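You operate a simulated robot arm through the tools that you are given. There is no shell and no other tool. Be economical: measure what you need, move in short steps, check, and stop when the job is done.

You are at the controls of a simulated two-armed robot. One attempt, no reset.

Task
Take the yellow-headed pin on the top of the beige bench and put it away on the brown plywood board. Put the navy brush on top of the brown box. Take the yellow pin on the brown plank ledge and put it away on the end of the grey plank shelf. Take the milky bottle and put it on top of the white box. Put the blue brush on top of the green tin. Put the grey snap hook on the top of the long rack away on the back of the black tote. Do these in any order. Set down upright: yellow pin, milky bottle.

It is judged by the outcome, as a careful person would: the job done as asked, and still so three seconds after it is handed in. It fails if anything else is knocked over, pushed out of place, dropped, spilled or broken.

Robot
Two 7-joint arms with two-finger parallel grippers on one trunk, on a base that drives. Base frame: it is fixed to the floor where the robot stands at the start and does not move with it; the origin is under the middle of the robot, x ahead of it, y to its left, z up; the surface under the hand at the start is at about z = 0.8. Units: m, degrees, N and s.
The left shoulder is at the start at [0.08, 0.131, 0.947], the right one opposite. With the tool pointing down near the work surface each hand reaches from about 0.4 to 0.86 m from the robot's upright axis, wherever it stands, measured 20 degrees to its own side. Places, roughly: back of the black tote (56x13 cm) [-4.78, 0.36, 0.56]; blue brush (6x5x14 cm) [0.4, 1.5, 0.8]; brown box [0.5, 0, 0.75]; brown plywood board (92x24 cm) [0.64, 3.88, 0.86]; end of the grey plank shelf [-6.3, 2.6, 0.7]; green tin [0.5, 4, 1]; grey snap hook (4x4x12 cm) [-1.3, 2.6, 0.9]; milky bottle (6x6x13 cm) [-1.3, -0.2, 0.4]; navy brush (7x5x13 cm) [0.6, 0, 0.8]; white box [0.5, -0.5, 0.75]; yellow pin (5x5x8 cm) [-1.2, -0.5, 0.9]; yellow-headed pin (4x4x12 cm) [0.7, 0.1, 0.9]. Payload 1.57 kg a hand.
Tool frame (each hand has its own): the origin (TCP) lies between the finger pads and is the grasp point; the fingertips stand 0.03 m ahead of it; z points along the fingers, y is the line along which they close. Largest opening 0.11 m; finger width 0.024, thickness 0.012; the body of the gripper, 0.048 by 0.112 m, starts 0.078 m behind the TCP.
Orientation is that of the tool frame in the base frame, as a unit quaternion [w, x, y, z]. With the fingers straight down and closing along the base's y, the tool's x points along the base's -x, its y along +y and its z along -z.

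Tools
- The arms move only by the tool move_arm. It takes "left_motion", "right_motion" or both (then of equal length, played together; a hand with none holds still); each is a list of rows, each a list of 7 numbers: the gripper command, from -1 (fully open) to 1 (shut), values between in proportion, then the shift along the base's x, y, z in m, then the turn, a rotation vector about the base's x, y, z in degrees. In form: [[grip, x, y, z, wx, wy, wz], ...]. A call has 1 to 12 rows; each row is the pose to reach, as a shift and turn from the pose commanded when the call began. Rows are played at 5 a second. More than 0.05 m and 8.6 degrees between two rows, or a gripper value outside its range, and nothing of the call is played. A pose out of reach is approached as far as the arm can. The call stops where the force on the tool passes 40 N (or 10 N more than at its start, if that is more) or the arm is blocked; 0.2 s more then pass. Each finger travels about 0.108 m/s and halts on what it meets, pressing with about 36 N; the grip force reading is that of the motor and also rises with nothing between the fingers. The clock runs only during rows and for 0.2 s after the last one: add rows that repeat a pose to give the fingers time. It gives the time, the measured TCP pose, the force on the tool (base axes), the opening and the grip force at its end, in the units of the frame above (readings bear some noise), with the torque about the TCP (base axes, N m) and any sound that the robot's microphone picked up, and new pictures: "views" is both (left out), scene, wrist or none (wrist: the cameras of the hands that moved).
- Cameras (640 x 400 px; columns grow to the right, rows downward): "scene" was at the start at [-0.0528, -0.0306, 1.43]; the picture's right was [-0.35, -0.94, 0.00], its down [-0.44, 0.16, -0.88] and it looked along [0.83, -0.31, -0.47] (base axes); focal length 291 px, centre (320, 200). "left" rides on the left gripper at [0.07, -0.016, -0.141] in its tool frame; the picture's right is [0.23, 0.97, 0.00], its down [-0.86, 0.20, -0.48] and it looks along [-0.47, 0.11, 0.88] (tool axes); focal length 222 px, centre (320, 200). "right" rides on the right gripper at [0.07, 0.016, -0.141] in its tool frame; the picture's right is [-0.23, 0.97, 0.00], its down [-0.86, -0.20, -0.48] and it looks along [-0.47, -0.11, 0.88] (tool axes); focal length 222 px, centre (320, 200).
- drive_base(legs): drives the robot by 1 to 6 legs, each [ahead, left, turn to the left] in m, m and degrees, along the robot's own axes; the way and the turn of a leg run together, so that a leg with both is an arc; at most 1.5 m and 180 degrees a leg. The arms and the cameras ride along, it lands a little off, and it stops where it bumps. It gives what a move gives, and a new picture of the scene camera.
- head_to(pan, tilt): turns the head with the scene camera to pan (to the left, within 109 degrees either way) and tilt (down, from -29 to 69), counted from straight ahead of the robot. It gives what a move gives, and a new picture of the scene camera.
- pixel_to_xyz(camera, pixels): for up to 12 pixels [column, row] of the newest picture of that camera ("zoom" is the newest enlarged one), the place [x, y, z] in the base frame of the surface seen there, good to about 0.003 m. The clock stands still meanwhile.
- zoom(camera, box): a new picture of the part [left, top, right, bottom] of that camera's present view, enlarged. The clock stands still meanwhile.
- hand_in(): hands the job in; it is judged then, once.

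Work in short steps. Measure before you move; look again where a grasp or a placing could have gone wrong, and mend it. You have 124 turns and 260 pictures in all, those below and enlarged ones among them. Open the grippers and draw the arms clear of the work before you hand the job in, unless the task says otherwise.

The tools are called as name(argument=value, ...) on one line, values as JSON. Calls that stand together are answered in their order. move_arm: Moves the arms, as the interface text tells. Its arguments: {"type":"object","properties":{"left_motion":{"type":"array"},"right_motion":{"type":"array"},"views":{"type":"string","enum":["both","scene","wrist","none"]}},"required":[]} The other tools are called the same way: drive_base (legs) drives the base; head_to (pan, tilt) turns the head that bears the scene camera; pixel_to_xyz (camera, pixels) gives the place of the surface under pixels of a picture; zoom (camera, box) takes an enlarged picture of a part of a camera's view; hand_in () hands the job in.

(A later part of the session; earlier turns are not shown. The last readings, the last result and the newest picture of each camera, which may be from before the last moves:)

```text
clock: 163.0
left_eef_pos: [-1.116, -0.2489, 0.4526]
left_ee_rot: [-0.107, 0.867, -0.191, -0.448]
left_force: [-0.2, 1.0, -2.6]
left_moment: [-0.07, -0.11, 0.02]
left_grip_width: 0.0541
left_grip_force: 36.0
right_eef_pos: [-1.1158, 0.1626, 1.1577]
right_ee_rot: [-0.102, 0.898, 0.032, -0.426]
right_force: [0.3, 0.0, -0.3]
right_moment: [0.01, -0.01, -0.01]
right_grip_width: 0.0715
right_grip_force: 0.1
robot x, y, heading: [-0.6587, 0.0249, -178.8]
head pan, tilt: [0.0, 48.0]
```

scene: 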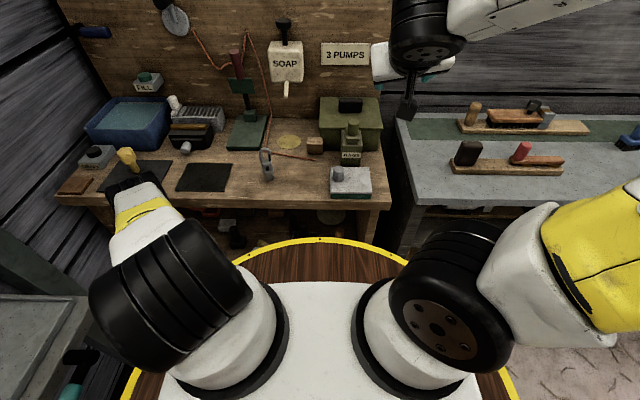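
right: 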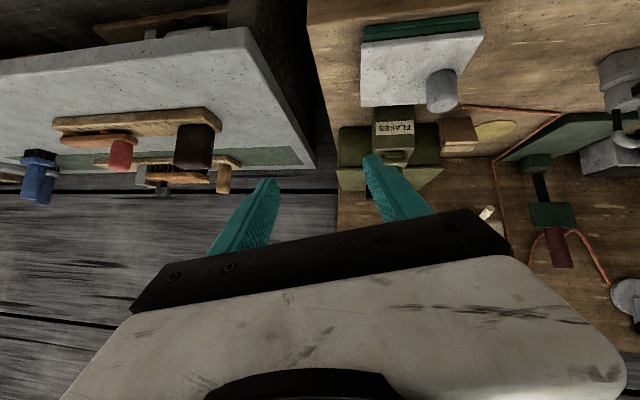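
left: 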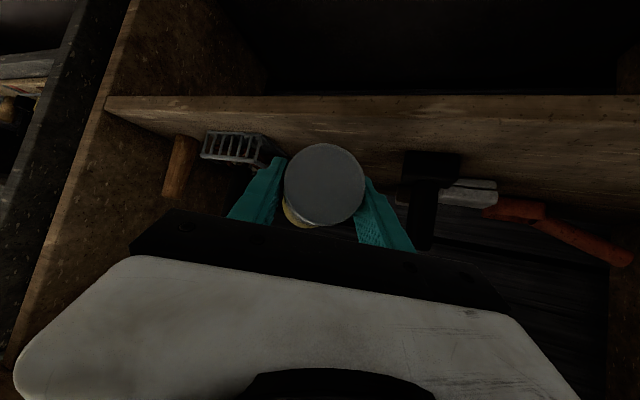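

Bottle is out in the grip. Back off, raise it above bench height, and come forward again to lay it on the free bench mat for a re-grip.

drive_base(legs=[[-0.2, 0, 0]])

move_arm(left_motion=[[1, 0, 0, 0.045, 0, 0, 0], [1, 0, 0, 0.09, 0, 0, 0], [1, 0, 0, 0.135, 0, 0, 0], [1, 0, 0, 0.18, 0, 0, 0], [1, 0, 0, 0.225, 0, 0, 0], [1, 0, 0, 0.27, 0, 0, 0], [1, 0, 0, 0.315, 0, 0, 0], [1, 0, 0, 0.36, 0, 0, 0], [1, 0, 0, 0.405, 0, 0, 0], [1, 0, 0, 0.45, 0, 0, 0], [1, 0, -0.01, 0.49, 0, 0, 0], [1, 0, -0.02, 0.51, 0, 0, 0]], views="both")

```text
clock: 164.6
left_eef_pos: [-0.9156, -0.2432, 0.4515]
left_ee_rot: [-0.109, 0.866, -0.194, -0.447]
left_force: [1.1, 0.1, -3.5]
left_moment: [-0.07, -0.1, -0.01]
left_grip_width: 0.0541
left_grip_force: 36.2
right_eef_pos: [-0.914, 0.1669, 1.1571]
right_ee_rot: [-0.104, 0.899, 0.03, -0.425]
right_force: [-0.3, 0.7, -0.3]
right_moment: [-0.01, 0.03, -0.01]
right_grip_width: 0.0716
right_grip_force: 0.1
robot x, y, heading: [-0.4546, 0.0278, -179.3]
head pan, tilt: [0.0, 48.0]
```

scene: 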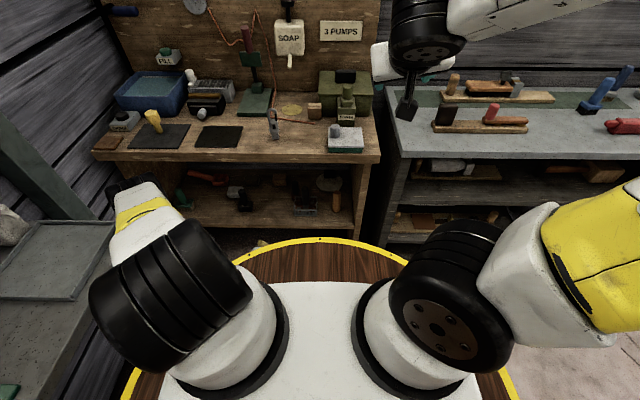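

```text
clock: 167.2
left_eef_pos: [-0.9188, -0.264, 0.9593]
left_ee_rot: [-0.108, 0.867, -0.193, -0.447]
left_force: [0.3, 0.1, -3.6]
left_moment: [-0.07, -0.11, 0.02]
left_grip_width: 0.0539
left_grip_force: 35.9
right_eef_pos: [-0.9131, 0.1684, 1.1567]
right_ee_rot: [-0.103, 0.899, 0.03, -0.425]
right_force: [-0.7, 0.0, 0.0]
right_moment: [0.01, -0.01, -0.01]
right_grip_width: 0.0714
right_grip_force: 0.0
robot x, y, heading: [-0.4537, 0.0305, -178.9]
head pan, tilt: [0.0, 48.0]
```

scene: 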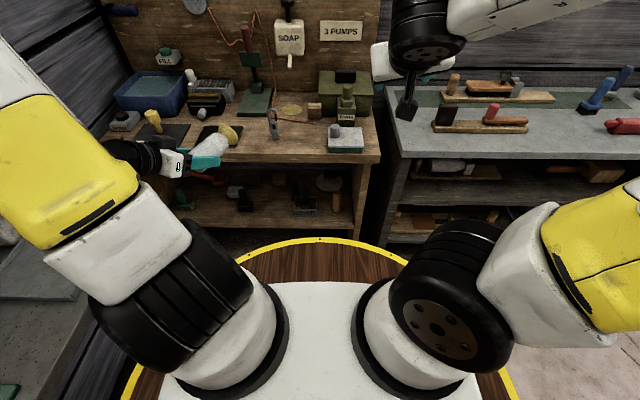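
left: 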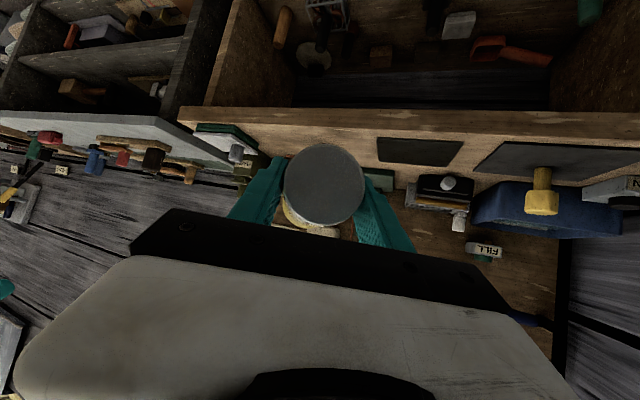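

Bottle held firmly at height. I'll hand it over to the right hand from above (so it can then be turned upright): bring the left to the middle and the right above it, pointing straight down.

move_arm(left_motion=[[1, -0.005, 0.035, 0.005, 0, 0, 0], [1, -0.01, 0.07, 0.01, 0, 0, 0], [1, -0.015, 0.105, 0.015, 0, 0, 0], [1, -0.02, 0.14, 0.02, 0, 0, 0], [1, -0.025, 0.175, 0.02, 0, 0, 0], [1, -0.03, 0.205, 0.02, 0, 0, 0], [1, -0.031, 0.224, 0.02, 0, 0, 0], [1, -0.031, 0.224, 0.02, 0, 0, 0], [1, -0.031, 0.224, 0.02, 0, 0, 0]], right_motion=[[-0.3, 0.0, 0.0, 0.02, -2.6, -5.2, -3], [-0.3, 0.0, -0.01, 0.03, -5.2, -10.4, -6], [-0.3, -0.01, -0.03, 0.03, -7.7, -15.7, -9], [-0.3, -0.02, -0.06, 0.03, -10.2, -20.9, -11.9], [-0.3, -0.035, -0.09, 0.02, -12.8, -26.1, -14.9], [-0.3, -0.05, -0.12, 0.01, -15.4, -31.3, -17.9], [-0.3, -0.065, -0.15, -0.005, -17.9, -36.6, -20.8], [-0.3, -0.075, -0.175, -0.02, -20.5, -41.8, -23.8], [-0.3, -0.078, -0.189, -0.035, -23.05, -47, -26.8]], views="both")

zoom(camera="scene", box=[220, 60, 420, 210])

```text
clock: 169.2
left_eef_pos: [-0.9984, -0.0348, 0.9885]
left_ee_rot: [-0.108, 0.866, -0.193, -0.448]
left_force: [0.4, -0.3, -2.9]
left_moment: [-0.08, -0.11, -0.02]
left_grip_width: 0.0538
left_grip_force: 36.5
left hand out of reach, approached as far as the arm can: row 1, 2, 3, 4, 5, 6, 7, 8, 9
right_eef_pos: [-0.9902, -0.0209, 1.1249]
right_ee_rot: [0.0, 0.976, -0.218, 0.001]
right_force: [0.4, -0.3, 1.1]
right_moment: [0.03, 0.03, 0.01]
right_grip_width: 0.0714
right_grip_force: 0.1
robot x, y, heading: [-0.4575, 0.0217, -179.1]
head pan, tilt: [0.0, 48.0]
```

scene: 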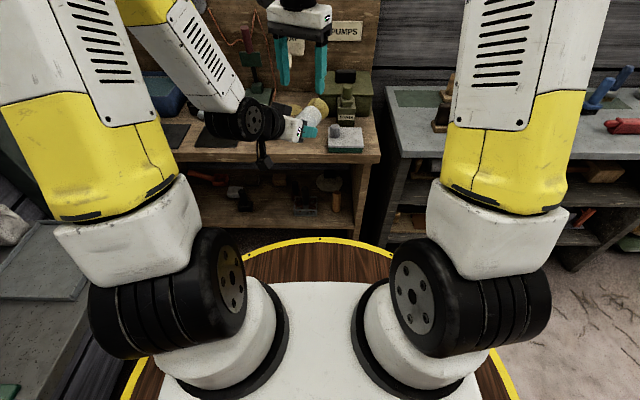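
right: 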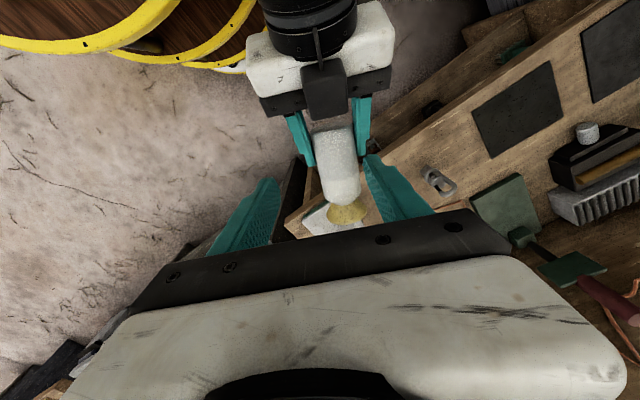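
left: 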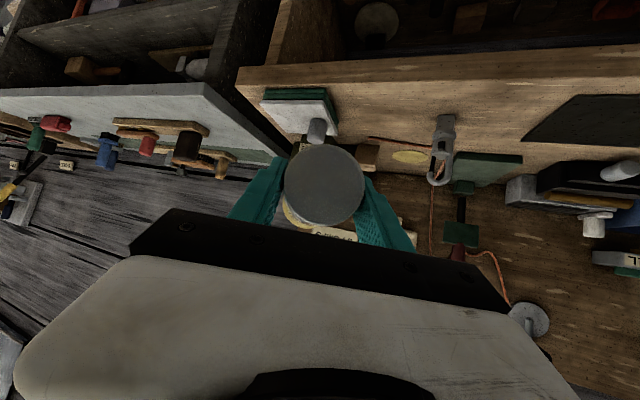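

```text
2.67 times, centred on (320, 135) of scene
```

zoom: 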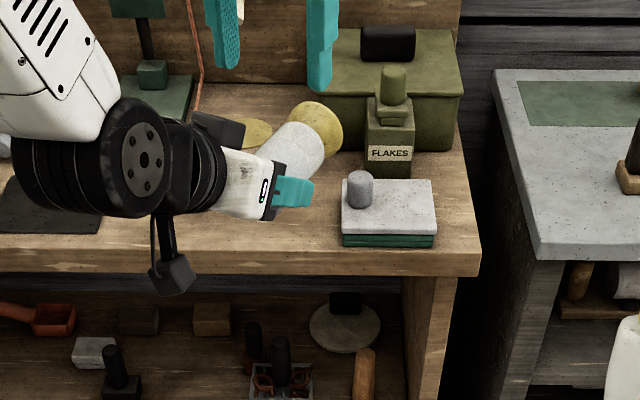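

Measure the bottle's exposed body from the right wrist and scene views.

pixel_to_xyz(camera="right", pixels=[[335, 145], [338, 165], [341, 185], [343, 198], [349, 212], [322, 170], [356, 170]])

pixel_to_xyz(camera="zoom", pixels=[[290, 135], [285, 155], [305, 145], [318, 155], [295, 165], [265, 150]])

```text
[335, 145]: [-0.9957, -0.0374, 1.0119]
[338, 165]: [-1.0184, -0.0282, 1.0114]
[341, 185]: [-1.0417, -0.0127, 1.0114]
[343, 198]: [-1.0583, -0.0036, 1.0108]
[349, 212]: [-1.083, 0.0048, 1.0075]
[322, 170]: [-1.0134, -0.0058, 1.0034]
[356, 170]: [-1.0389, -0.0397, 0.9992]
```

```text
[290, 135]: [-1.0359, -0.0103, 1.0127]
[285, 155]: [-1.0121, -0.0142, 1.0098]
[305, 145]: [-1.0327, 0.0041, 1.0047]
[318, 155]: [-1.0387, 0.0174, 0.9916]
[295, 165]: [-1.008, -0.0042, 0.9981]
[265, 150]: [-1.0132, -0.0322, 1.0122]
```

Bottle axis z≈0.985, grip point (−1.040,−0.013). Lower the right hand onto it, close, then open the left and withdraw it.

move_arm(right_motion=[[-0.3, -0.03, 0.005, -0.02, 0, 0, 0], [-0.3, -0.05, 0.008, -0.06, 0, 0, 0], [-0.3, -0.05, 0.008, -0.1, 0, 0, 0], [-0.3, -0.05, 0.008, -0.138, 0, 0, 0], [-0.3, -0.05, 0.008, -0.138, 0, 0, 0], [0.3, -0.05, 0.008, -0.138, 0, 0, 0], [1, -0.05, 0.008, -0.138, 0, 0, 0], [1, -0.05, 0.008, -0.138, 0, 0, 0], [1, -0.05, 0.008, -0.138, 0, 0, 0]], views="wrist")

```text
clock: 171.2
left_eef_pos: [-0.9984, -0.0341, 0.988]
left_ee_rot: [-0.11, 0.866, -0.195, -0.447]
left_force: [12.2, 13.7, 7.7]
left_moment: [0.13, -0.06, -0.19]
left_grip_width: 0.0541
left_grip_force: 36.3
right_eef_pos: [-1.0381, -0.0139, 0.983]
right_ee_rot: [0.001, 0.976, -0.216, -0.001]
right_force: [-11.8, -12.8, -7.5]
right_moment: [0.18, 0.35, -0.58]
right_grip_width: 0.0554
right_grip_force: 36.5
robot x, y, heading: [-0.4499, 0.0267, -179.0]
head pan, tilt: [0.0, 48.0]
```

right: 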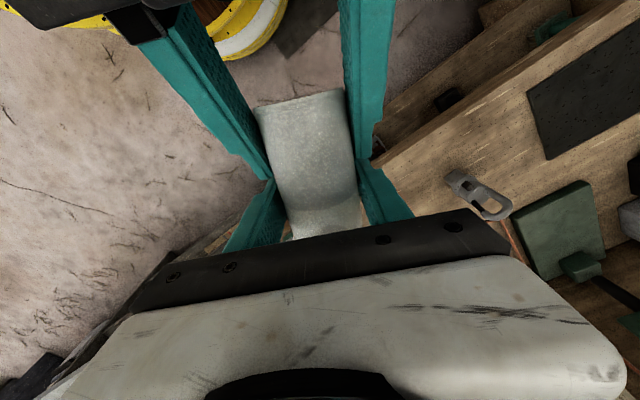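

Both hands hold it. Open the left and withdraw it back and to the left.

move_arm(left_motion=[[0.0, 0, 0, 0, 0, 0, 0], [-0.35, 0, 0, 0, 0, 0, 0], [-0.35, 0, 0, 0, 0, 0, 0], [-0.35, 0.02, -0.01, 0.016, 0, 0, 0], [-0.35, 0.04, -0.02, 0.032, 0, 0, 0], [-0.35, 0.06, -0.035, 0.048, 0, 0, 0], [-0.35, 0.06, -0.075, 0.06, 0, 0, 0], [-0.35, 0.05, -0.12, 0.07, 0, 0, 0], [-0.35, 0.04, -0.165, 0.07, 0, 0, 0], [-0.35, 0.02, -0.205, 0.07, 0, 0, 0], [-0.35, 0.0, -0.245, 0.07, 0, 0, 0], [-0.35, -0.02, -0.285, 0.07, 0, 0, 0]], views="scene")

```text
clock: 173.8
left_eef_pos: [-1.0114, -0.3232, 1.0619]
left_ee_rot: [-0.108, 0.867, -0.193, -0.447]
left_force: [0.5, 0.4, 0.1]
left_moment: [0.01, 0.0, 0.02]
left_grip_width: 0.0746
left_grip_force: 0.0
left hand out of reach, approached as far as the arm can: row 4, 5, 6, 7, 8
right_eef_pos: [-1.0376, -0.012, 0.9833]
right_ee_rot: [0.0, 0.976, -0.218, 0.0]
right_force: [-0.1, 0.0, -0.3]
right_moment: [-0.04, 0.06, 0.0]
right_grip_width: 0.055
right_grip_force: 35.9
robot x, y, heading: [-0.4515, 0.0207, -179.1]
head pan, tilt: [0.0, 48.0]
```

scene: 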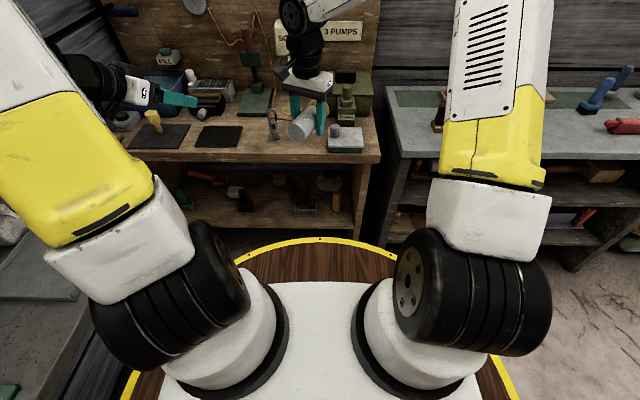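

Right hand now holds the bottle alone. Turn it 90° upright while moving slightly out and up.

move_arm(right_motion=[[1, 0, 0.005, 0.02, 3.52, 7.38, 0], [1, -0.005, 0.01, 0.04, 7.04, 14.76, 0], [1, -0.01, 0.015, 0.06, 10.6, 22.1, 0], [1, -0.015, 0.02, 0.07, 14.1, 29.5, 0], [1, -0.02, 0.025, 0.08, 17.6, 36.9, 0], [1, -0.025, 0.03, 0.08, 21.1, 44.3, 0], [1, -0.03, 0.035, 0.08, 24.6, 51.7, 0], [1, -0.04, 0.04, 0.08, 28.2, 59, 0], [1, -0.05, 0.045, 0.08, 31.7, 66.4, 0], [1, -0.055, 0.05, 0.08, 35.2, 73.8, 0], [1, -0.06, 0.05, 0.08, 38.7, 81.2, 0], [1, -0.06, 0.05, 0.08, 38.7, 81.2, 0]], views="both")

zoom(camera="scene", box=[220, 40, 420, 200])

```text
clock: 176.4
left_eef_pos: [-1.0134, -0.3242, 1.0606]
left_ee_rot: [-0.108, 0.867, -0.193, -0.447]
left_force: [0.9, 0.2, 0.4]
left_moment: [-0.03, 0.01, 0.0]
left_grip_width: 0.0746
left_grip_force: 0.1
right_eef_pos: [-1.1026, 0.0366, 1.0646]
right_ee_rot: [-0.16, 0.69, -0.154, -0.689]
right_force: [0.8, -0.3, -2.6]
right_moment: [0.02, 0.0, -0.01]
right_grip_width: 0.0549
right_grip_force: 36.0
robot x, y, heading: [-0.4549, 0.0257, -179.2]
head pan, tilt: [0.0, 48.0]
```

scene: 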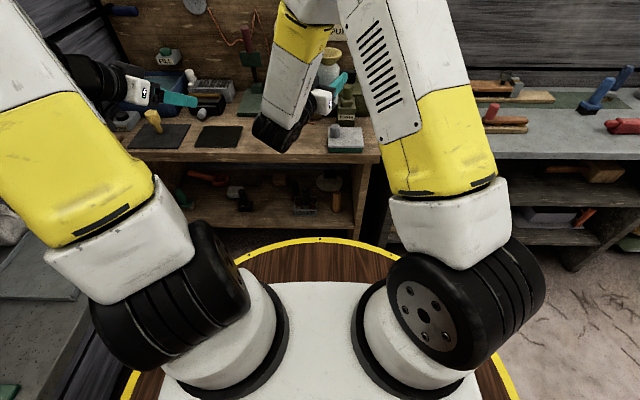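
right: 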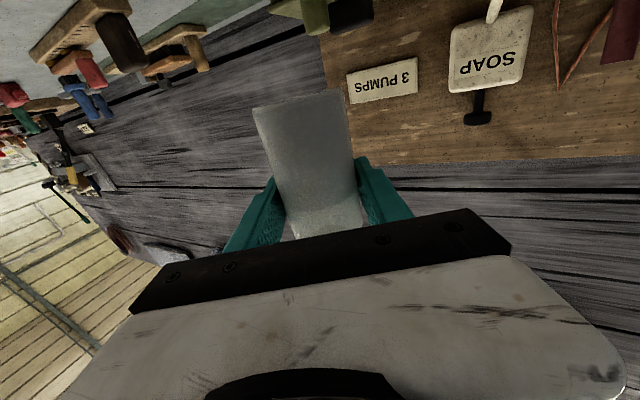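

```text
2.50 times, centred on (320, 120) of scene
```

zoom: 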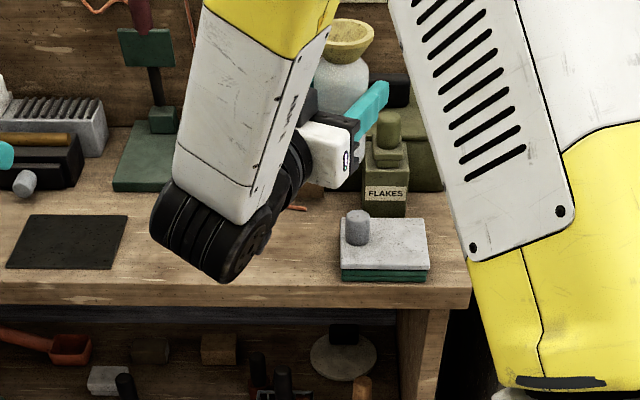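

The bottle is upright in the right hand. Turn around to the right (through the open aisle) to face the white box bench.

drive_base(legs=[[0, 0, -178]])

move_arm(right_motion=[[1, -0.01, -0.04, 0, 0, 0, 0], [1, -0.02, -0.08, 0, 0, 0, 2], [1, -0.03, -0.12, 0, 0, 0, 4], [1, -0.04, -0.16, 0, 0, 0, 6], [1, -0.05, -0.2, 0, 0, 0, 8], [1, -0.06, -0.23, 0, 0, 0, 10]], views="none")

head_to(pan=-20, tilt=35)

```text
clock: 184.0
left_eef_pos: [0.0834, 0.4063, 1.0616]
left_ee_rot: [0.45, 0.169, 0.872, -0.096]
left_force: [-0.1, 0.5, -0.3]
left_moment: [0.02, -0.01, -0.03]
left_grip_width: 0.0741
left_grip_force: 0.0
right_eef_pos: [0.1924, 0.0522, 1.065]
right_ee_rot: [0.693, 0.133, 0.695, -0.139]
right_force: [0.0, 0.2, -2.9]
right_moment: [-0.02, -0.02, -0.01]
right_grip_width: 0.0552
right_grip_force: 35.9
robot x, y, heading: [-0.4532, 0.027, 4.1]
head pan, tilt: [0.0, 48.0]
```

scene: 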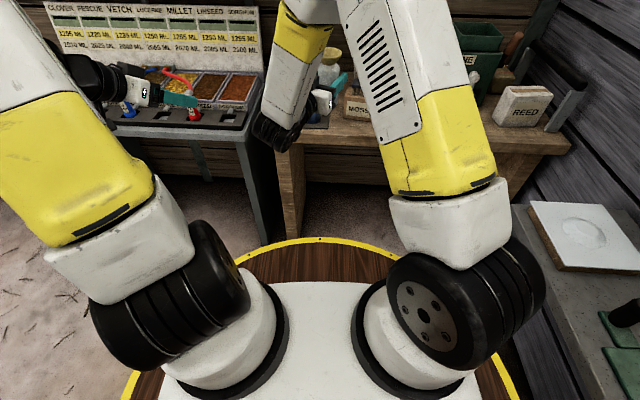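

```text
clock: 185.4
left_eef_pos: [0.082, 0.405, 1.0611]
left_ee_rot: [0.45, 0.168, 0.872, -0.095]
left_force: [0.2, -0.4, 0.0]
left_moment: [-0.01, -0.01, -0.06]
left_grip_width: 0.0743
left_grip_force: 0.1
right_eef_pos: [0.161, -0.1799, 1.0636]
right_ee_rot: [0.702, 0.072, 0.704, -0.078]
right_force: [0.4, 1.4, -3.3]
right_moment: [0.02, 0.0, 0.0]
right_grip_width: 0.0549
right_grip_force: 36.2
right hand out of reach, approached as far as the arm can: row 5, 6
robot x, y, heading: [-0.45, 0.0261, 4.2]
head pan, tilt: [0.0, 48.0]
```

```text
clock: 186.2
left_eef_pos: [0.083, 0.4059, 1.0614]
left_ee_rot: [0.45, 0.168, 0.872, -0.096]
left_force: [0.9, -0.3, 0.5]
left_moment: [-0.04, 0.02, -0.04]
left_grip_width: 0.0743
left_grip_force: 0.0
right_eef_pos: [0.1611, -0.1807, 1.0629]
right_ee_rot: [0.703, 0.073, 0.703, -0.079]
right_force: [-0.7, 0.2, -2.9]
right_moment: [-0.02, 0.01, 0.03]
right_grip_width: 0.055
right_grip_force: 36.2
robot x, y, heading: [-0.4539, 0.0239, 4.3]
head pan, tilt: [-20.0, 35.0]
```

scene: 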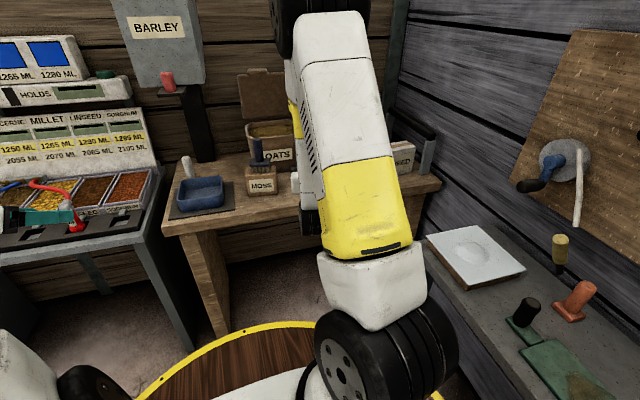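

Measure the REED white box and the side bench edge.

pixel_to_xyz(camera="scene", pixels=[[395, 145], [412, 147], [402, 155], [408, 172], [392, 165], [425, 155], [432, 190], [430, 235], [450, 290], [330, 240], [295, 185]])

zoom(camera="scene", box=[370, 110, 470, 210])

```text
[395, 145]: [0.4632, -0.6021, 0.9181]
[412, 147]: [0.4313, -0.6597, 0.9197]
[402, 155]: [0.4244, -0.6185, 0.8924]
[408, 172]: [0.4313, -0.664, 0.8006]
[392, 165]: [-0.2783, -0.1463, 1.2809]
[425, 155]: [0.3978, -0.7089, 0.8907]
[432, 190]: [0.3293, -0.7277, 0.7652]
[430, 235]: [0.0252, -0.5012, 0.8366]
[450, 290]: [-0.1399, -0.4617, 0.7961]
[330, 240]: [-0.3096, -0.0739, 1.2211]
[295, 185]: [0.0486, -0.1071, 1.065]
```

```text
4.00 times, centred on (420, 160) of scene
```

zoom: 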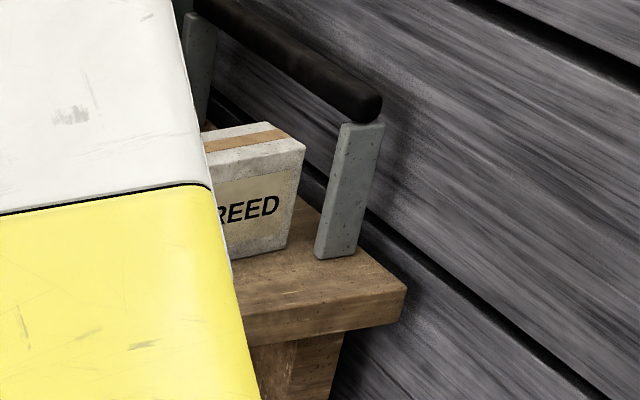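

White box REED: top z 0.919, front face x≈0.425, right edge y≈−0.67. Tuck the left hand away from the hopper, advance a little, and swing the bottle to the right before going forward.

move_arm(left_motion=[[-0.35, -0.03, 0.015, 0, 0, 0, 0], [-0.35, -0.06, 0.03, 0, 0, 0, 0], [-0.35, -0.09, 0.05, 0, 0, 0, 0], [-0.35, -0.12, 0.07, 0, 0, 0, 0], [-0.35, -0.15, 0.09, 0, 0, 0, 0]], views="none")

drive_base(legs=[[0.13, -0.12, 0]])

move_arm(right_motion=[[1, 0.0, -0.04, 0, 0, 0, -3], [1, 0.0, -0.08, 0, 0, 0, -6], [1, 0.0, -0.12, 0, 0, 0, -9], [1, 0.005, -0.16, 0, 0, 0, -12], [1, 0.01, -0.195, 0, 0, 0, -15], [1, 0.015, -0.23, 0, 0, 0, -18], [1, 0.02, -0.26, 0, 0, 0, -21]], views="scene")

```text
clock: 187.4
left_eef_pos: [-0.0707, 0.4976, 1.061]
left_ee_rot: [0.45, 0.169, 0.872, -0.096]
left_force: [-0.4, 1.4, -0.8]
left_moment: [0.02, 0.05, -0.01]
left_grip_width: 0.0742
left_grip_force: 0.0
right_eef_pos: [0.161, -0.1796, 1.0627]
right_ee_rot: [0.703, 0.072, 0.704, -0.079]
right_force: [-0.8, -0.7, -3.3]
right_moment: [0.04, -0.01, 0.02]
right_grip_width: 0.0549
right_grip_force: 35.9
robot x, y, heading: [-0.4543, 0.0269, 4.1]
head pan, tilt: [-20.0, 35.0]
```

```text
clock: 189.0
left_eef_pos: [0.0738, 0.3841, 1.0609]
left_ee_rot: [0.45, 0.17, 0.871, -0.096]
left_force: [0.1, 0.2, -0.2]
left_moment: [-0.01, 0.03, -0.02]
left_grip_width: 0.0743
left_grip_force: 0.0
right_eef_pos: [0.3024, -0.2935, 1.0623]
right_ee_rot: [0.702, 0.074, 0.703, -0.08]
right_force: [0.3, 0.7, -3.2]
right_moment: [0.02, 0.0, 0.01]
right_grip_width: 0.0551
right_grip_force: 36.4
robot x, y, heading: [-0.3153, -0.0852, 3.8]
head pan, tilt: [-20.0, 35.0]
```

scene: 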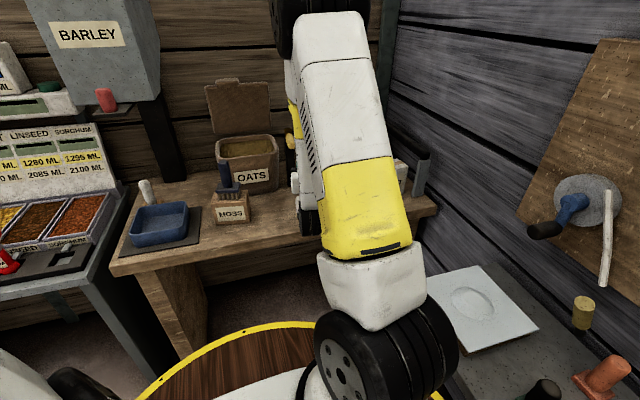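

```text
clock: 190.6
left_eef_pos: [0.0752, 0.3852, 1.0609]
left_ee_rot: [0.451, 0.17, 0.871, -0.097]
left_force: [-0.5, -0.1, -0.6]
left_moment: [-0.01, 0.03, 0.02]
left_grip_width: 0.0741
left_grip_force: 0.1
right_eef_pos: [0.3239, -0.5539, 1.0643]
right_ee_rot: [0.676, 0.202, 0.678, -0.209]
right_force: [0.0, -0.8, -3.7]
right_moment: [0.0, -0.02, -0.02]
right_grip_width: 0.0548
right_grip_force: 36.3
robot x, y, heading: [-0.3121, -0.0864, 3.7]
head pan, tilt: [-20.0, 35.0]
```

scene: 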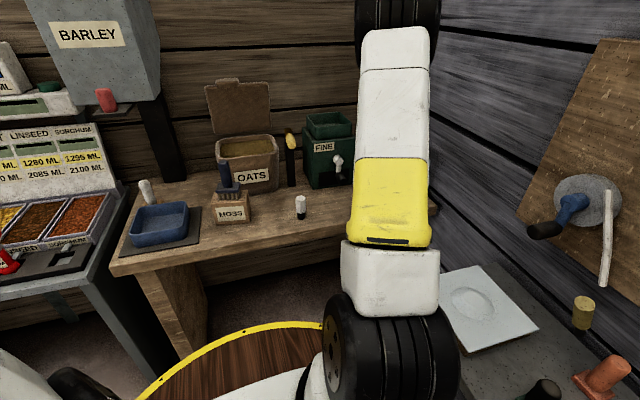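

Look at the box from the right wrist camera and measure its top edges.

move_arm(right_motion=[[1, 0, 0, 0, 0, 0, 0]], views="wrist")

```text
clock: 191.0
left_eef_pos: [0.0744, 0.3847, 1.0605]
left_ee_rot: [0.45, 0.171, 0.871, -0.097]
left_force: [-0.2, -0.1, 0.5]
left_moment: [0.0, 0.04, -0.01]
left_grip_width: 0.0742
left_grip_force: 0.2
right_eef_pos: [0.3231, -0.5527, 1.0635]
right_ee_rot: [0.676, 0.201, 0.678, -0.207]
right_force: [-0.2, -0.1, -3.0]
right_moment: [-0.02, 0.01, 0.01]
right_grip_width: 0.0548
right_grip_force: 36.3
robot x, y, heading: [-0.3145, -0.0869, 3.7]
head pan, tilt: [-20.0, 35.0]
```

right: 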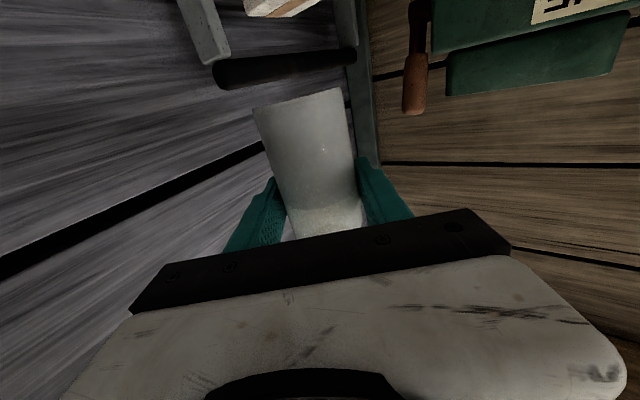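

pixel_to_xyz(camera="right", pixels=[[250, 12], [260, 4], [275, 12], [290, 10], [310, 3], [318, 1], [285, 65], [230, 75], [340, 55], [413, 100], [205, 40]])

head_to(pan=-50, tilt=30)

```text
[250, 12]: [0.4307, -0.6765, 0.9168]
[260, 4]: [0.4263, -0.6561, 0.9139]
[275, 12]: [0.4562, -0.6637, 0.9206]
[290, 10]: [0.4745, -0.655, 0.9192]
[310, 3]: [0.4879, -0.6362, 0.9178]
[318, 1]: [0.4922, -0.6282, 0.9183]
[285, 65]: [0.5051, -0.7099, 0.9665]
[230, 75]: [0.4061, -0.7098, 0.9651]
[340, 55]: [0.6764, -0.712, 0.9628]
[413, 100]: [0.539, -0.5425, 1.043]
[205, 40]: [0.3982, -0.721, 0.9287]
```

```text
clock: 191.9
left_eef_pos: [0.0739, 0.3855, 1.0596]
left_ee_rot: [0.45, 0.17, 0.871, -0.096]
left_force: [0.1, -0.5, 0.9]
left_moment: [0.0, 0.0, 0.01]
left_grip_width: 0.0745
left_grip_force: 0.0
right_eef_pos: [0.3248, -0.5529, 1.0635]
right_ee_rot: [0.676, 0.202, 0.678, -0.207]
right_force: [-0.2, -0.9, -4.2]
right_moment: [0.02, 0.01, -0.01]
right_grip_width: 0.0548
right_grip_force: 35.7
robot x, y, heading: [-0.3122, -0.084, 3.9]
head pan, tilt: [-50.0, 30.0]
```

scene: 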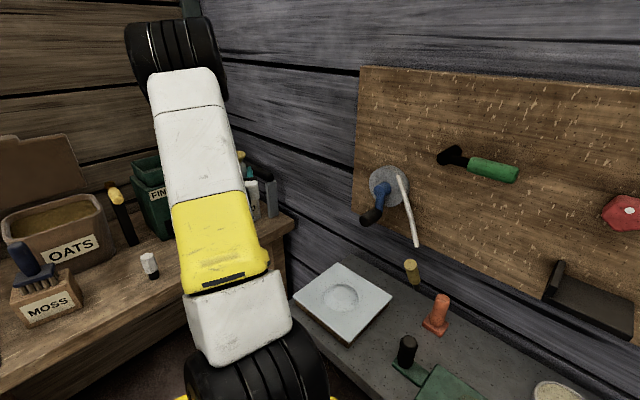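

Box top safely covers (0.46,−0.615) (edges x≥0.425, y≥−0.677). Drive 0.12 forward and 0.06 right so the bottle hovers over it.

drive_base(legs=[[0.12, -0.06, 0]])

zoom(camera="scene", box=[120, 100, 320, 260])

```text
clock: 193.2
left_eef_pos: [0.195, 0.335, 1.0601]
left_ee_rot: [0.45, 0.169, 0.871, -0.095]
left_force: [-0.5, -0.1, -0.1]
left_moment: [-0.01, 0.02, 0.05]
left_grip_width: 0.0742
left_grip_force: 0.0
right_eef_pos: [0.4448, -0.6029, 1.0637]
right_ee_rot: [0.676, 0.202, 0.678, -0.207]
right_force: [0.3, -0.3, -2.3]
right_moment: [-0.03, 0.04, 0.01]
right_grip_width: 0.0551
right_grip_force: 36.2
robot x, y, heading: [-0.1913, -0.1361, 3.9]
head pan, tilt: [-50.0, 30.0]
```

scene: 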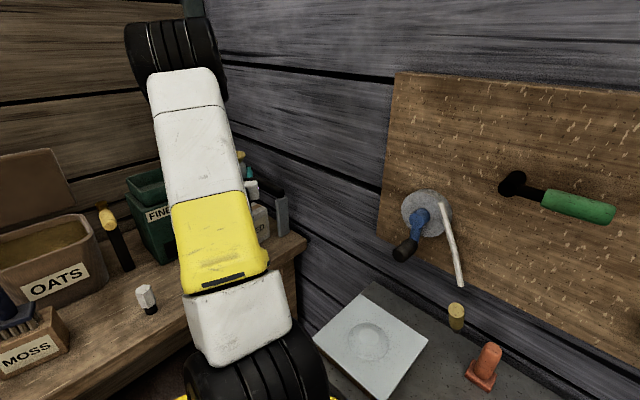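

```text
2.50 times, centred on (220, 180) of scene
```

zoom: 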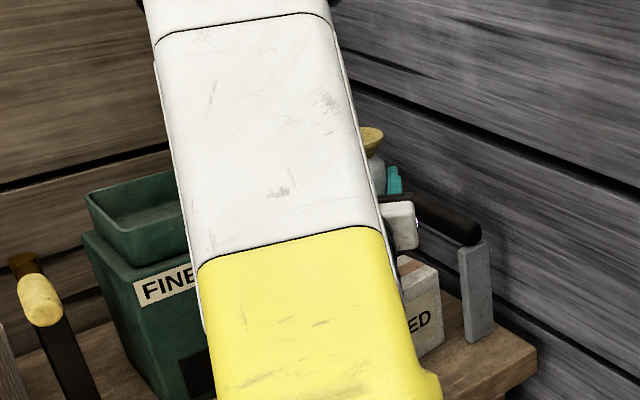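

Lower the bottle onto the box (target 0.46,−0.613), stopping near contact.

pixel_to_xyz(camera="zoom", pixels=[[405, 265], [415, 272], [435, 265], [410, 290], [430, 300], [440, 345]])

move_arm(right_motion=[[1, 0.01, -0.006, -0.01, 0, 0, 0], [1, 0.016, -0.01, -0.03, 0, 0, 0], [1, 0.016, -0.01, -0.05, 0, 0, 0], [1, 0.016, -0.01, -0.057, 0, 0, 0], [1, 0.016, -0.01, -0.061, 0, 0, 0], [1, 0.016, -0.01, -0.064, 0, 0, 0], [1, 0.016, -0.01, -0.064, 0, 0, 0]], views="none")

zoom(camera="scene", box=[200, 110, 320, 210])

```text
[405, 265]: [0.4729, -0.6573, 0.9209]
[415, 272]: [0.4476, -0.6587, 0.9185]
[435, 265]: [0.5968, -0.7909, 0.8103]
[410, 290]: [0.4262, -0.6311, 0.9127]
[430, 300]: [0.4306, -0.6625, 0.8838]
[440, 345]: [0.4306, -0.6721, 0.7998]
```

```text
clock: 194.8
left_eef_pos: [0.1943, 0.3343, 1.0613]
left_ee_rot: [0.45, 0.169, 0.872, -0.095]
left_force: [0.2, 1.1, -0.1]
left_moment: [0.01, -0.01, 0.03]
left_grip_width: 0.0746
left_grip_force: 0.0
right_eef_pos: [0.4622, -0.613, 0.9994]
right_ee_rot: [0.676, 0.202, 0.678, -0.207]
right_force: [0.0, -0.6, -3.0]
right_moment: [-0.02, -0.02, 0.01]
right_grip_width: 0.0551
right_grip_force: 36.1
robot x, y, heading: [-0.1876, -0.1365, 3.9]
head pan, tilt: [-50.0, 30.0]
```

```text
4.00 times, centred on (260, 160) of scene
```

zoom: 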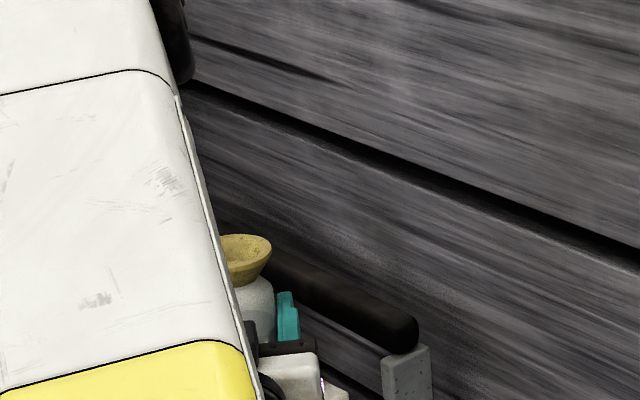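

Not yet touching; lower a few mm more.

move_arm(right_motion=[[1, 0, 0, -0.002, 0, 0, 0], [1, 0, 0, -0.004, 0, 0, 0], [1, 0, 0, -0.006, 0, 0, 0], [1, 0, 0, -0.006, 0, 0, 0]], views="none")

```text
clock: 195.8
left_eef_pos: [0.1947, 0.3337, 1.0608]
left_ee_rot: [0.45, 0.169, 0.871, -0.095]
left_force: [0.0, -0.1, -0.6]
left_moment: [0.0, -0.01, -0.01]
left_grip_width: 0.0741
left_grip_force: 0.0
right_eef_pos: [0.4628, -0.614, 0.9929]
right_ee_rot: [0.676, 0.2, 0.678, -0.207]
right_force: [0.1, 0.2, -2.6]
right_moment: [0.01, 0.0, 0.01]
right_grip_width: 0.0548
right_grip_force: 36.0
robot x, y, heading: [-0.1913, -0.1376, 3.9]
head pan, tilt: [-50.0, 30.0]
```

move_arm(right_motion=[[1, 0, 0, -0.002, 0, 0, 0], [1, 0, 0, -0.004, 0, 0, 0], [1, 0, 0, -0.006, 0, 0, 0], [1, 0, 0, -0.006, 0, 0, 0]], views="none")

```text
clock: 196.8
left_eef_pos: [0.1946, 0.3343, 1.0611]
left_ee_rot: [0.451, 0.17, 0.871, -0.096]
left_force: [0.5, 0.0, 0.4]
left_moment: [0.01, 0.01, -0.01]
left_grip_width: 0.0747
left_grip_force: 0.0
right_eef_pos: [0.4639, -0.6128, 0.988]
right_ee_rot: [0.676, 0.201, 0.678, -0.207]
right_force: [-0.1, -0.2, -2.4]
right_moment: [0.04, 0.03, -0.03]
right_grip_width: 0.0549
right_grip_force: 35.8
robot x, y, heading: [-0.1914, -0.1315, 3.9]
head pan, tilt: [-50.0, 30.0]
```

Lower until the force stop signals contact, then release and withdraw straight back.

move_arm(right_motion=[[1, 0, 0, -0.002, 0, 0, 0], [1, 0, 0, -0.004, 0, 0, 0], [1, 0, 0, -0.006, 0, 0, 0], [1, 0, 0, -0.008, 0, 0, 0], [1, 0, 0, -0.01, 0, 0, 0], [1, 0, 0, -0.012, 0, 0, 0], [1, 0, 0, -0.014, 0, 0, 0], [1, 0, 0, -0.016, 0, 0, 0], [1, 0, 0, -0.018, 0, 0, 0]], views="none")

move_arm(right_motion=[[1, 0, 0, 0.001, 0, 0, 0], [0.1, 0, 0, 0.001, 0, 0, 0], [-0.35, 0, 0, 0.001, 0, 0, 0], [-0.35, 0, 0, 0.001, 0, 0, 0], [-0.35, -0.025, 0.0165, 0.001, 0, 0, 0], [-0.35, -0.05, 0.033, 0.001, 0, 0, 0], [-0.35, -0.08, 0.053, 0.002, 0, 0, 0], [-0.35, -0.11, 0.073, 0.01, 0, 0, 0], [-0.35, -0.14, 0.093, 0.03, 0, 0, 0]], views="scene")

zoom(camera="scene", box=[180, 100, 320, 240])

```text
clock: 198.8
left_eef_pos: [0.1948, 0.3344, 1.0607]
left_ee_rot: [0.451, 0.17, 0.871, -0.097]
left_force: [0.5, -0.2, -0.2]
left_moment: [-0.01, 0.03, 0.01]
left_grip_width: 0.0743
left_grip_force: 0.1
right_eef_pos: [0.4616, -0.6126, 0.9713]
right_ee_rot: [0.677, 0.2, 0.677, -0.207]
right_force: [1.4, 1.1, 20.8]
right_moment: [0.1, 0.04, 0.01]
right_grip_width: 0.0546
right_grip_force: 35.8
robot x, y, heading: [-0.1895, -0.1352, 4.2]
head pan, tilt: [-50.0, 30.0]
```

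```text
clock: 200.8
left_eef_pos: [0.1941, 0.3339, 1.0602]
left_ee_rot: [0.45, 0.17, 0.871, -0.096]
left_force: [0.0, -0.1, 0.9]
left_moment: [-0.02, -0.01, -0.01]
left_grip_width: 0.0742
left_grip_force: 0.1
right_eef_pos: [0.3464, -0.5305, 0.9877]
right_ee_rot: [0.676, 0.201, 0.678, -0.207]
right_force: [0.0, 0.1, 0.2]
right_moment: [0.0, 0.01, 0.03]
right_grip_width: 0.074
right_grip_force: 0.2
right hand out of reach, approached as far as the arm can: row 9
robot x, y, heading: [-0.1921, -0.1342, 4.0]
head pan, tilt: [-50.0, 30.0]
```

scene: 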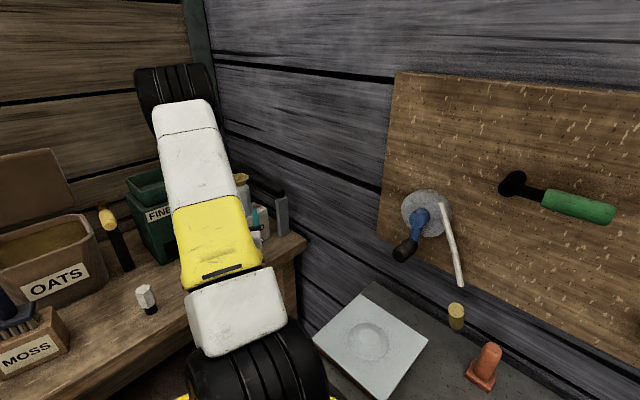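

```text
2.86 times, centred on (250, 170) of scene
```

zoom: 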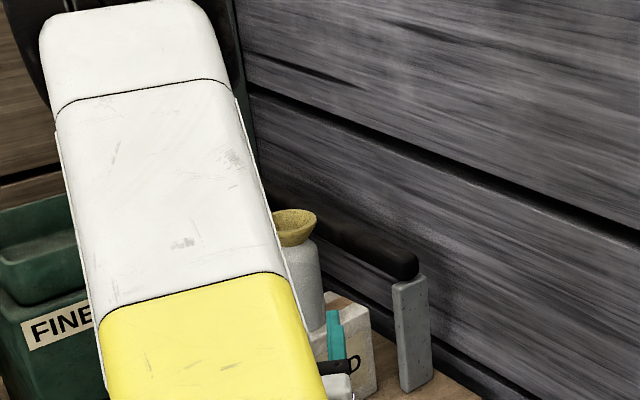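

The bottle stands on REED. Return to the other bench: raise the right hand, back out, turn left 176°, advance, and look.

move_arm(right_motion=[[-0.35, -0.01, 0.01, 0.04, 0, 0, 0], [-0.35, -0.01, 0.02, 0.08, 0, 0, 0], [-0.35, -0.01, 0.03, 0.1, 0, 0, 0]], views="none")

drive_base(legs=[[-0.26, 0.12, 0], [0, 0, 176], [0.13, 0, 0]])

head_to(pan=10, tilt=42)

```text
clock: 201.6
left_eef_pos: [0.1954, 0.3337, 1.061]
left_ee_rot: [0.45, 0.17, 0.871, -0.096]
left_force: [-0.1, 0.3, 0.4]
left_moment: [-0.01, 0.01, 0.01]
left_grip_width: 0.0743
left_grip_force: 0.0
right_eef_pos: [0.3745, -0.5184, 1.0856]
right_ee_rot: [0.676, 0.201, 0.678, -0.206]
right_force: [0.0, 0.2, 0.1]
right_moment: [-0.02, 0.0, -0.01]
right_grip_width: 0.0744
right_grip_force: 0.1
right hand out of reach, approached as far as the arm can: row 1, 2, 3
robot x, y, heading: [-0.1876, -0.1367, 3.8]
head pan, tilt: [-50.0, 30.0]
```

```text
clock: 211.4
left_eef_pos: [-0.8865, -0.4985, 1.0626]
left_ee_rot: [-0.097, 0.87, -0.175, -0.451]
left_force: [0.6, 0.4, -0.4]
left_moment: [-0.03, 0.01, 0.01]
left_grip_width: 0.0743
left_grip_force: 0.0
right_eef_pos: [-1.0563, 0.355, 1.0854]
right_ee_rot: [-0.21, 0.677, -0.206, -0.675]
right_force: [-0.1, -0.1, -0.4]
right_moment: [0.01, 0.04, 0.0]
right_grip_width: 0.0741
right_grip_force: 0.0
robot x, y, heading: [-0.4936, -0.0342, -176.9]
head pan, tilt: [-50.0, 30.0]
stopped in leg 3: the robot was blocked; the commanded pose is now the measured one
```

scene: 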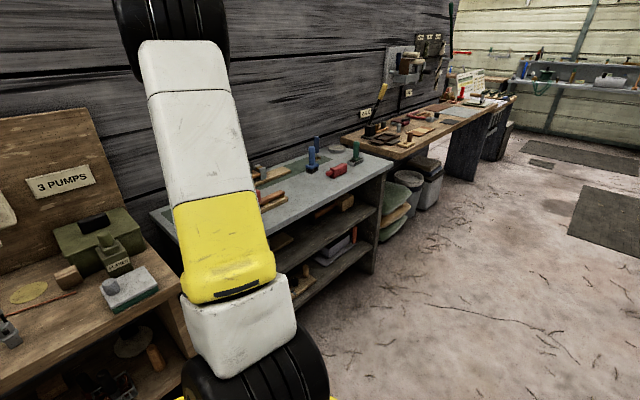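

```text
clock: 212.7
left_eef_pos: [-0.8874, -0.4981, 1.063]
left_ee_rot: [-0.097, 0.87, -0.176, -0.451]
left_force: [-0.6, -0.4, 0.1]
left_moment: [0.0, -0.02, 0.0]
left_grip_width: 0.0743
left_grip_force: 0.0
right_eef_pos: [-1.0581, 0.3548, 1.0867]
right_ee_rot: [-0.211, 0.677, -0.205, -0.674]
right_force: [-0.3, 0.3, -0.2]
right_moment: [0.0, 0.0, 0.01]
right_grip_width: 0.0742
right_grip_force: 0.1
robot x, y, heading: [-0.494, -0.0323, -176.8]
head pan, tilt: [10.0, 42.0]
```

scene: 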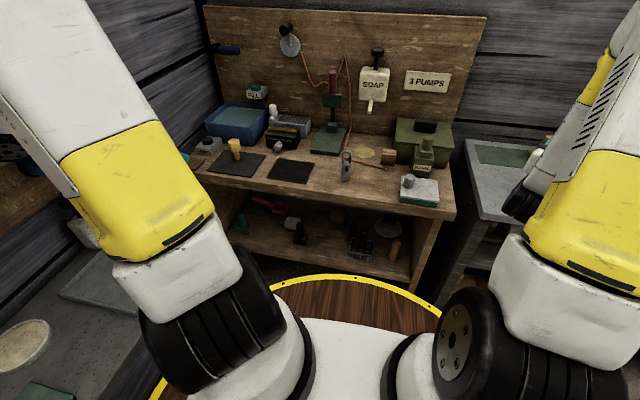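

Blocked lightly at the stand side; measure pin and hook, then strafe right and advance.

pixel_to_xyz(camera="scene", pixels=[[234, 142], [234, 149], [229, 147], [240, 147], [236, 158], [346, 153], [346, 165], [346, 174], [341, 168], [351, 168]])

zoom(camera="scene", box=[190, 100, 390, 220])

drive_base(legs=[[0, -0.08, 0], [0.12, 0, 0]])

```text
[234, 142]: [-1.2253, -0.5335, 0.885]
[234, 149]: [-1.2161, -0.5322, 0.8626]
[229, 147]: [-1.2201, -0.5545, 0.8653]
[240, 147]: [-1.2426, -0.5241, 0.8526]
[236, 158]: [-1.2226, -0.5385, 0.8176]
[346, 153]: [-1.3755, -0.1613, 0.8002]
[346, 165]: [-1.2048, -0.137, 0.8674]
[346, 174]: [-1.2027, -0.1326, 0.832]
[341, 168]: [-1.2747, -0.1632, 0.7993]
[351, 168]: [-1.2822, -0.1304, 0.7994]
```

```text
3.20 times, centred on (290, 160) of scene
```

zoom: 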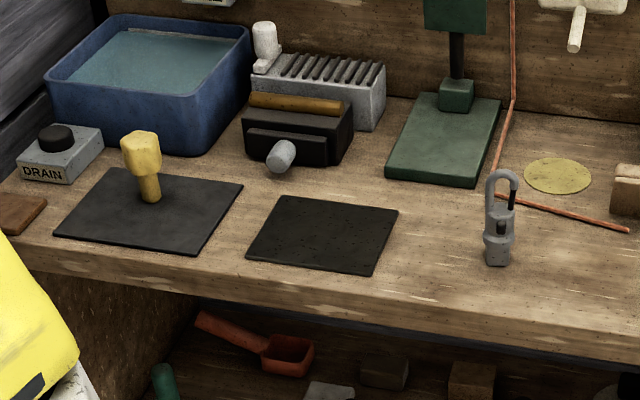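

```text
clock: 214.6
left_eef_pos: [-1.0148, -0.4268, 1.062]
left_ee_rot: [-0.098, 0.87, -0.176, -0.451]
left_force: [0.5, 0.0, 0.4]
left_moment: [0.02, 0.01, 0.0]
left_grip_width: 0.074
left_grip_force: 0.0
right_eef_pos: [-1.181, 0.4274, 1.087]
right_ee_rot: [-0.211, 0.677, -0.205, -0.674]
right_force: [0.4, -0.2, -0.3]
right_moment: [-0.01, -0.02, 0.0]
right_grip_width: 0.0742
right_grip_force: 0.0
robot x, y, heading: [-0.6228, 0.038, -177.0]
head pan, tilt: [10.0, 42.0]
```

scene: 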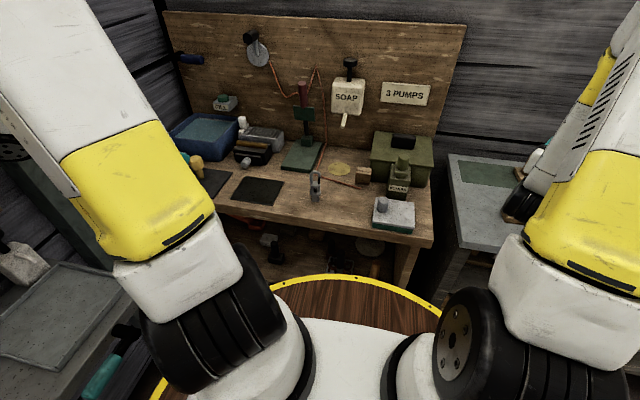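

Both targets measured: pin head ≈ (−1.235,−0.537,0.866), hook ≈ (−1.214,−0.137). Move both hands to their pre-grasp poses together.

move_arm(left_motion=[[-0.35, -0.01, -0.01, 0, 0.1, -2.1, 4.4], [-0.35, -0.025, -0.018, -0.005, 0.2, -4.3, 8.8], [-0.35, -0.04, -0.025, -0.01, 0.3, -6.4, 13.2], [-0.35, -0.055, -0.032, -0.02, 0.5, -8.6, 17.6], [-0.35, -0.07, -0.04, -0.03, 0.6, -10.7, 22], [-0.35, -0.085, -0.047, -0.04, 0.7, -12.9, 26.4], [-0.35, -0.1, -0.054, -0.05, 0.8, -15, 30.8], [-0.35, -0.115, -0.06, -0.06, 0.9, -17.1, 35.2], [-0.35, -0.13, -0.067, -0.07, 1.1, -19.3, 39.6], [-0.35, -0.145, -0.073, -0.08, 1.2, -21.4, 44], [-0.35, -0.16, -0.08, -0.095, 1.3, -23.6, 48.4], [-0.35, -0.177, -0.085, -0.109, 1.4, -25.7, 52.8]], right_motion=[[-0.35, 0.004, -0.047, 0, -1.5, -4.9, 2.6], [-0.35, 0.008, -0.094, 0, -3, -9.7, 5.2], [-0.35, 0.012, -0.141, 0, -4.5, -14.6, 7.8], [-0.35, 0.016, -0.188, 0, -6, -19.4, 10.3], [-0.35, 0.02, -0.235, 0, -7.5, -24.3, 12.9], [-0.35, 0.025, -0.282, 0, -9, -29.1, 15.5], [-0.35, 0.029, -0.329, 0, -10.4, -34, 18.1], [-0.35, 0.034, -0.376, -0.016, -11.9, -38.8, 20.7], [-0.35, 0.038, -0.423, -0.032, -13.4, -43.7, 23.3], [-0.35, 0.042, -0.47, -0.048, -14.9, -48.5, 25.8], [-0.35, 0.047, -0.517, -0.064, -16.4, -53.4, 28.4], [-0.35, 0.051, -0.564, -0.08, -17.9, -58.2, 31]], views="both")

```text
clock: 217.2
left_eef_pos: [-1.1932, -0.5113, 0.9535]
left_ee_rot: [0.066, 0.931, 0.256, -0.251]
left_force: [-0.2, 0.0, 0.7]
left_moment: [0.0, 0.0, -0.02]
left_grip_width: 0.0743
left_grip_force: 0.0
right_eef_pos: [-1.1329, -0.139, 1.0087]
right_ee_rot: [-0.002, 0.966, 0.004, -0.258]
right_force: [0.0, -0.3, -0.3]
right_moment: [0.01, 0.03, -0.04]
right_grip_width: 0.0743
right_grip_force: 0.1
right hand out of reach, approached as far as the arm can: row 1, 2, 3, 4, 5
robot x, y, heading: [-0.6214, 0.0394, -176.9]
head pan, tilt: [10.0, 42.0]
```

scene: 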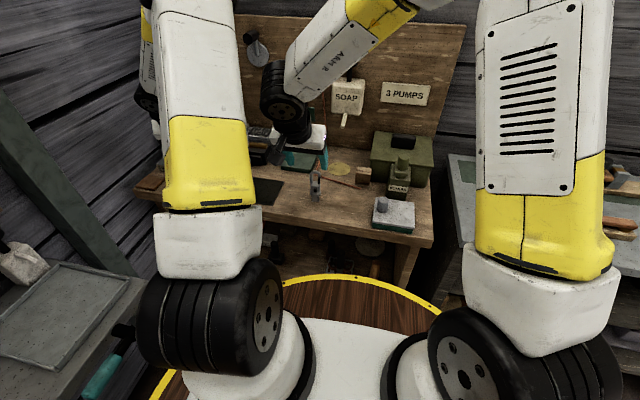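
right: 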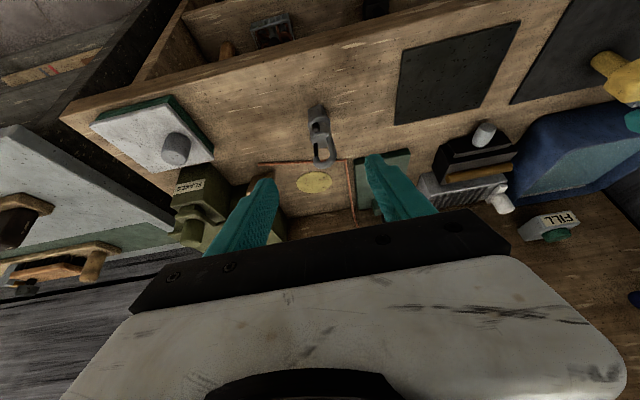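
left: 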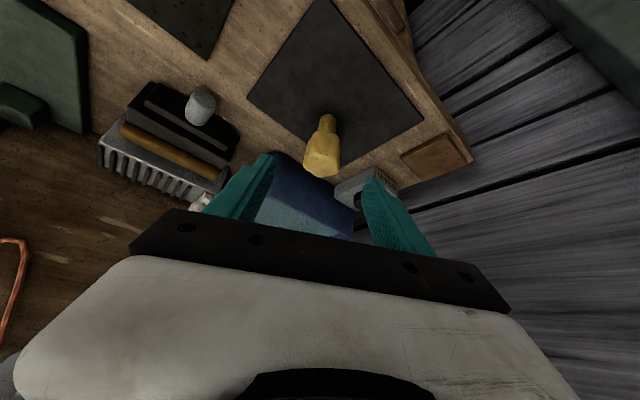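

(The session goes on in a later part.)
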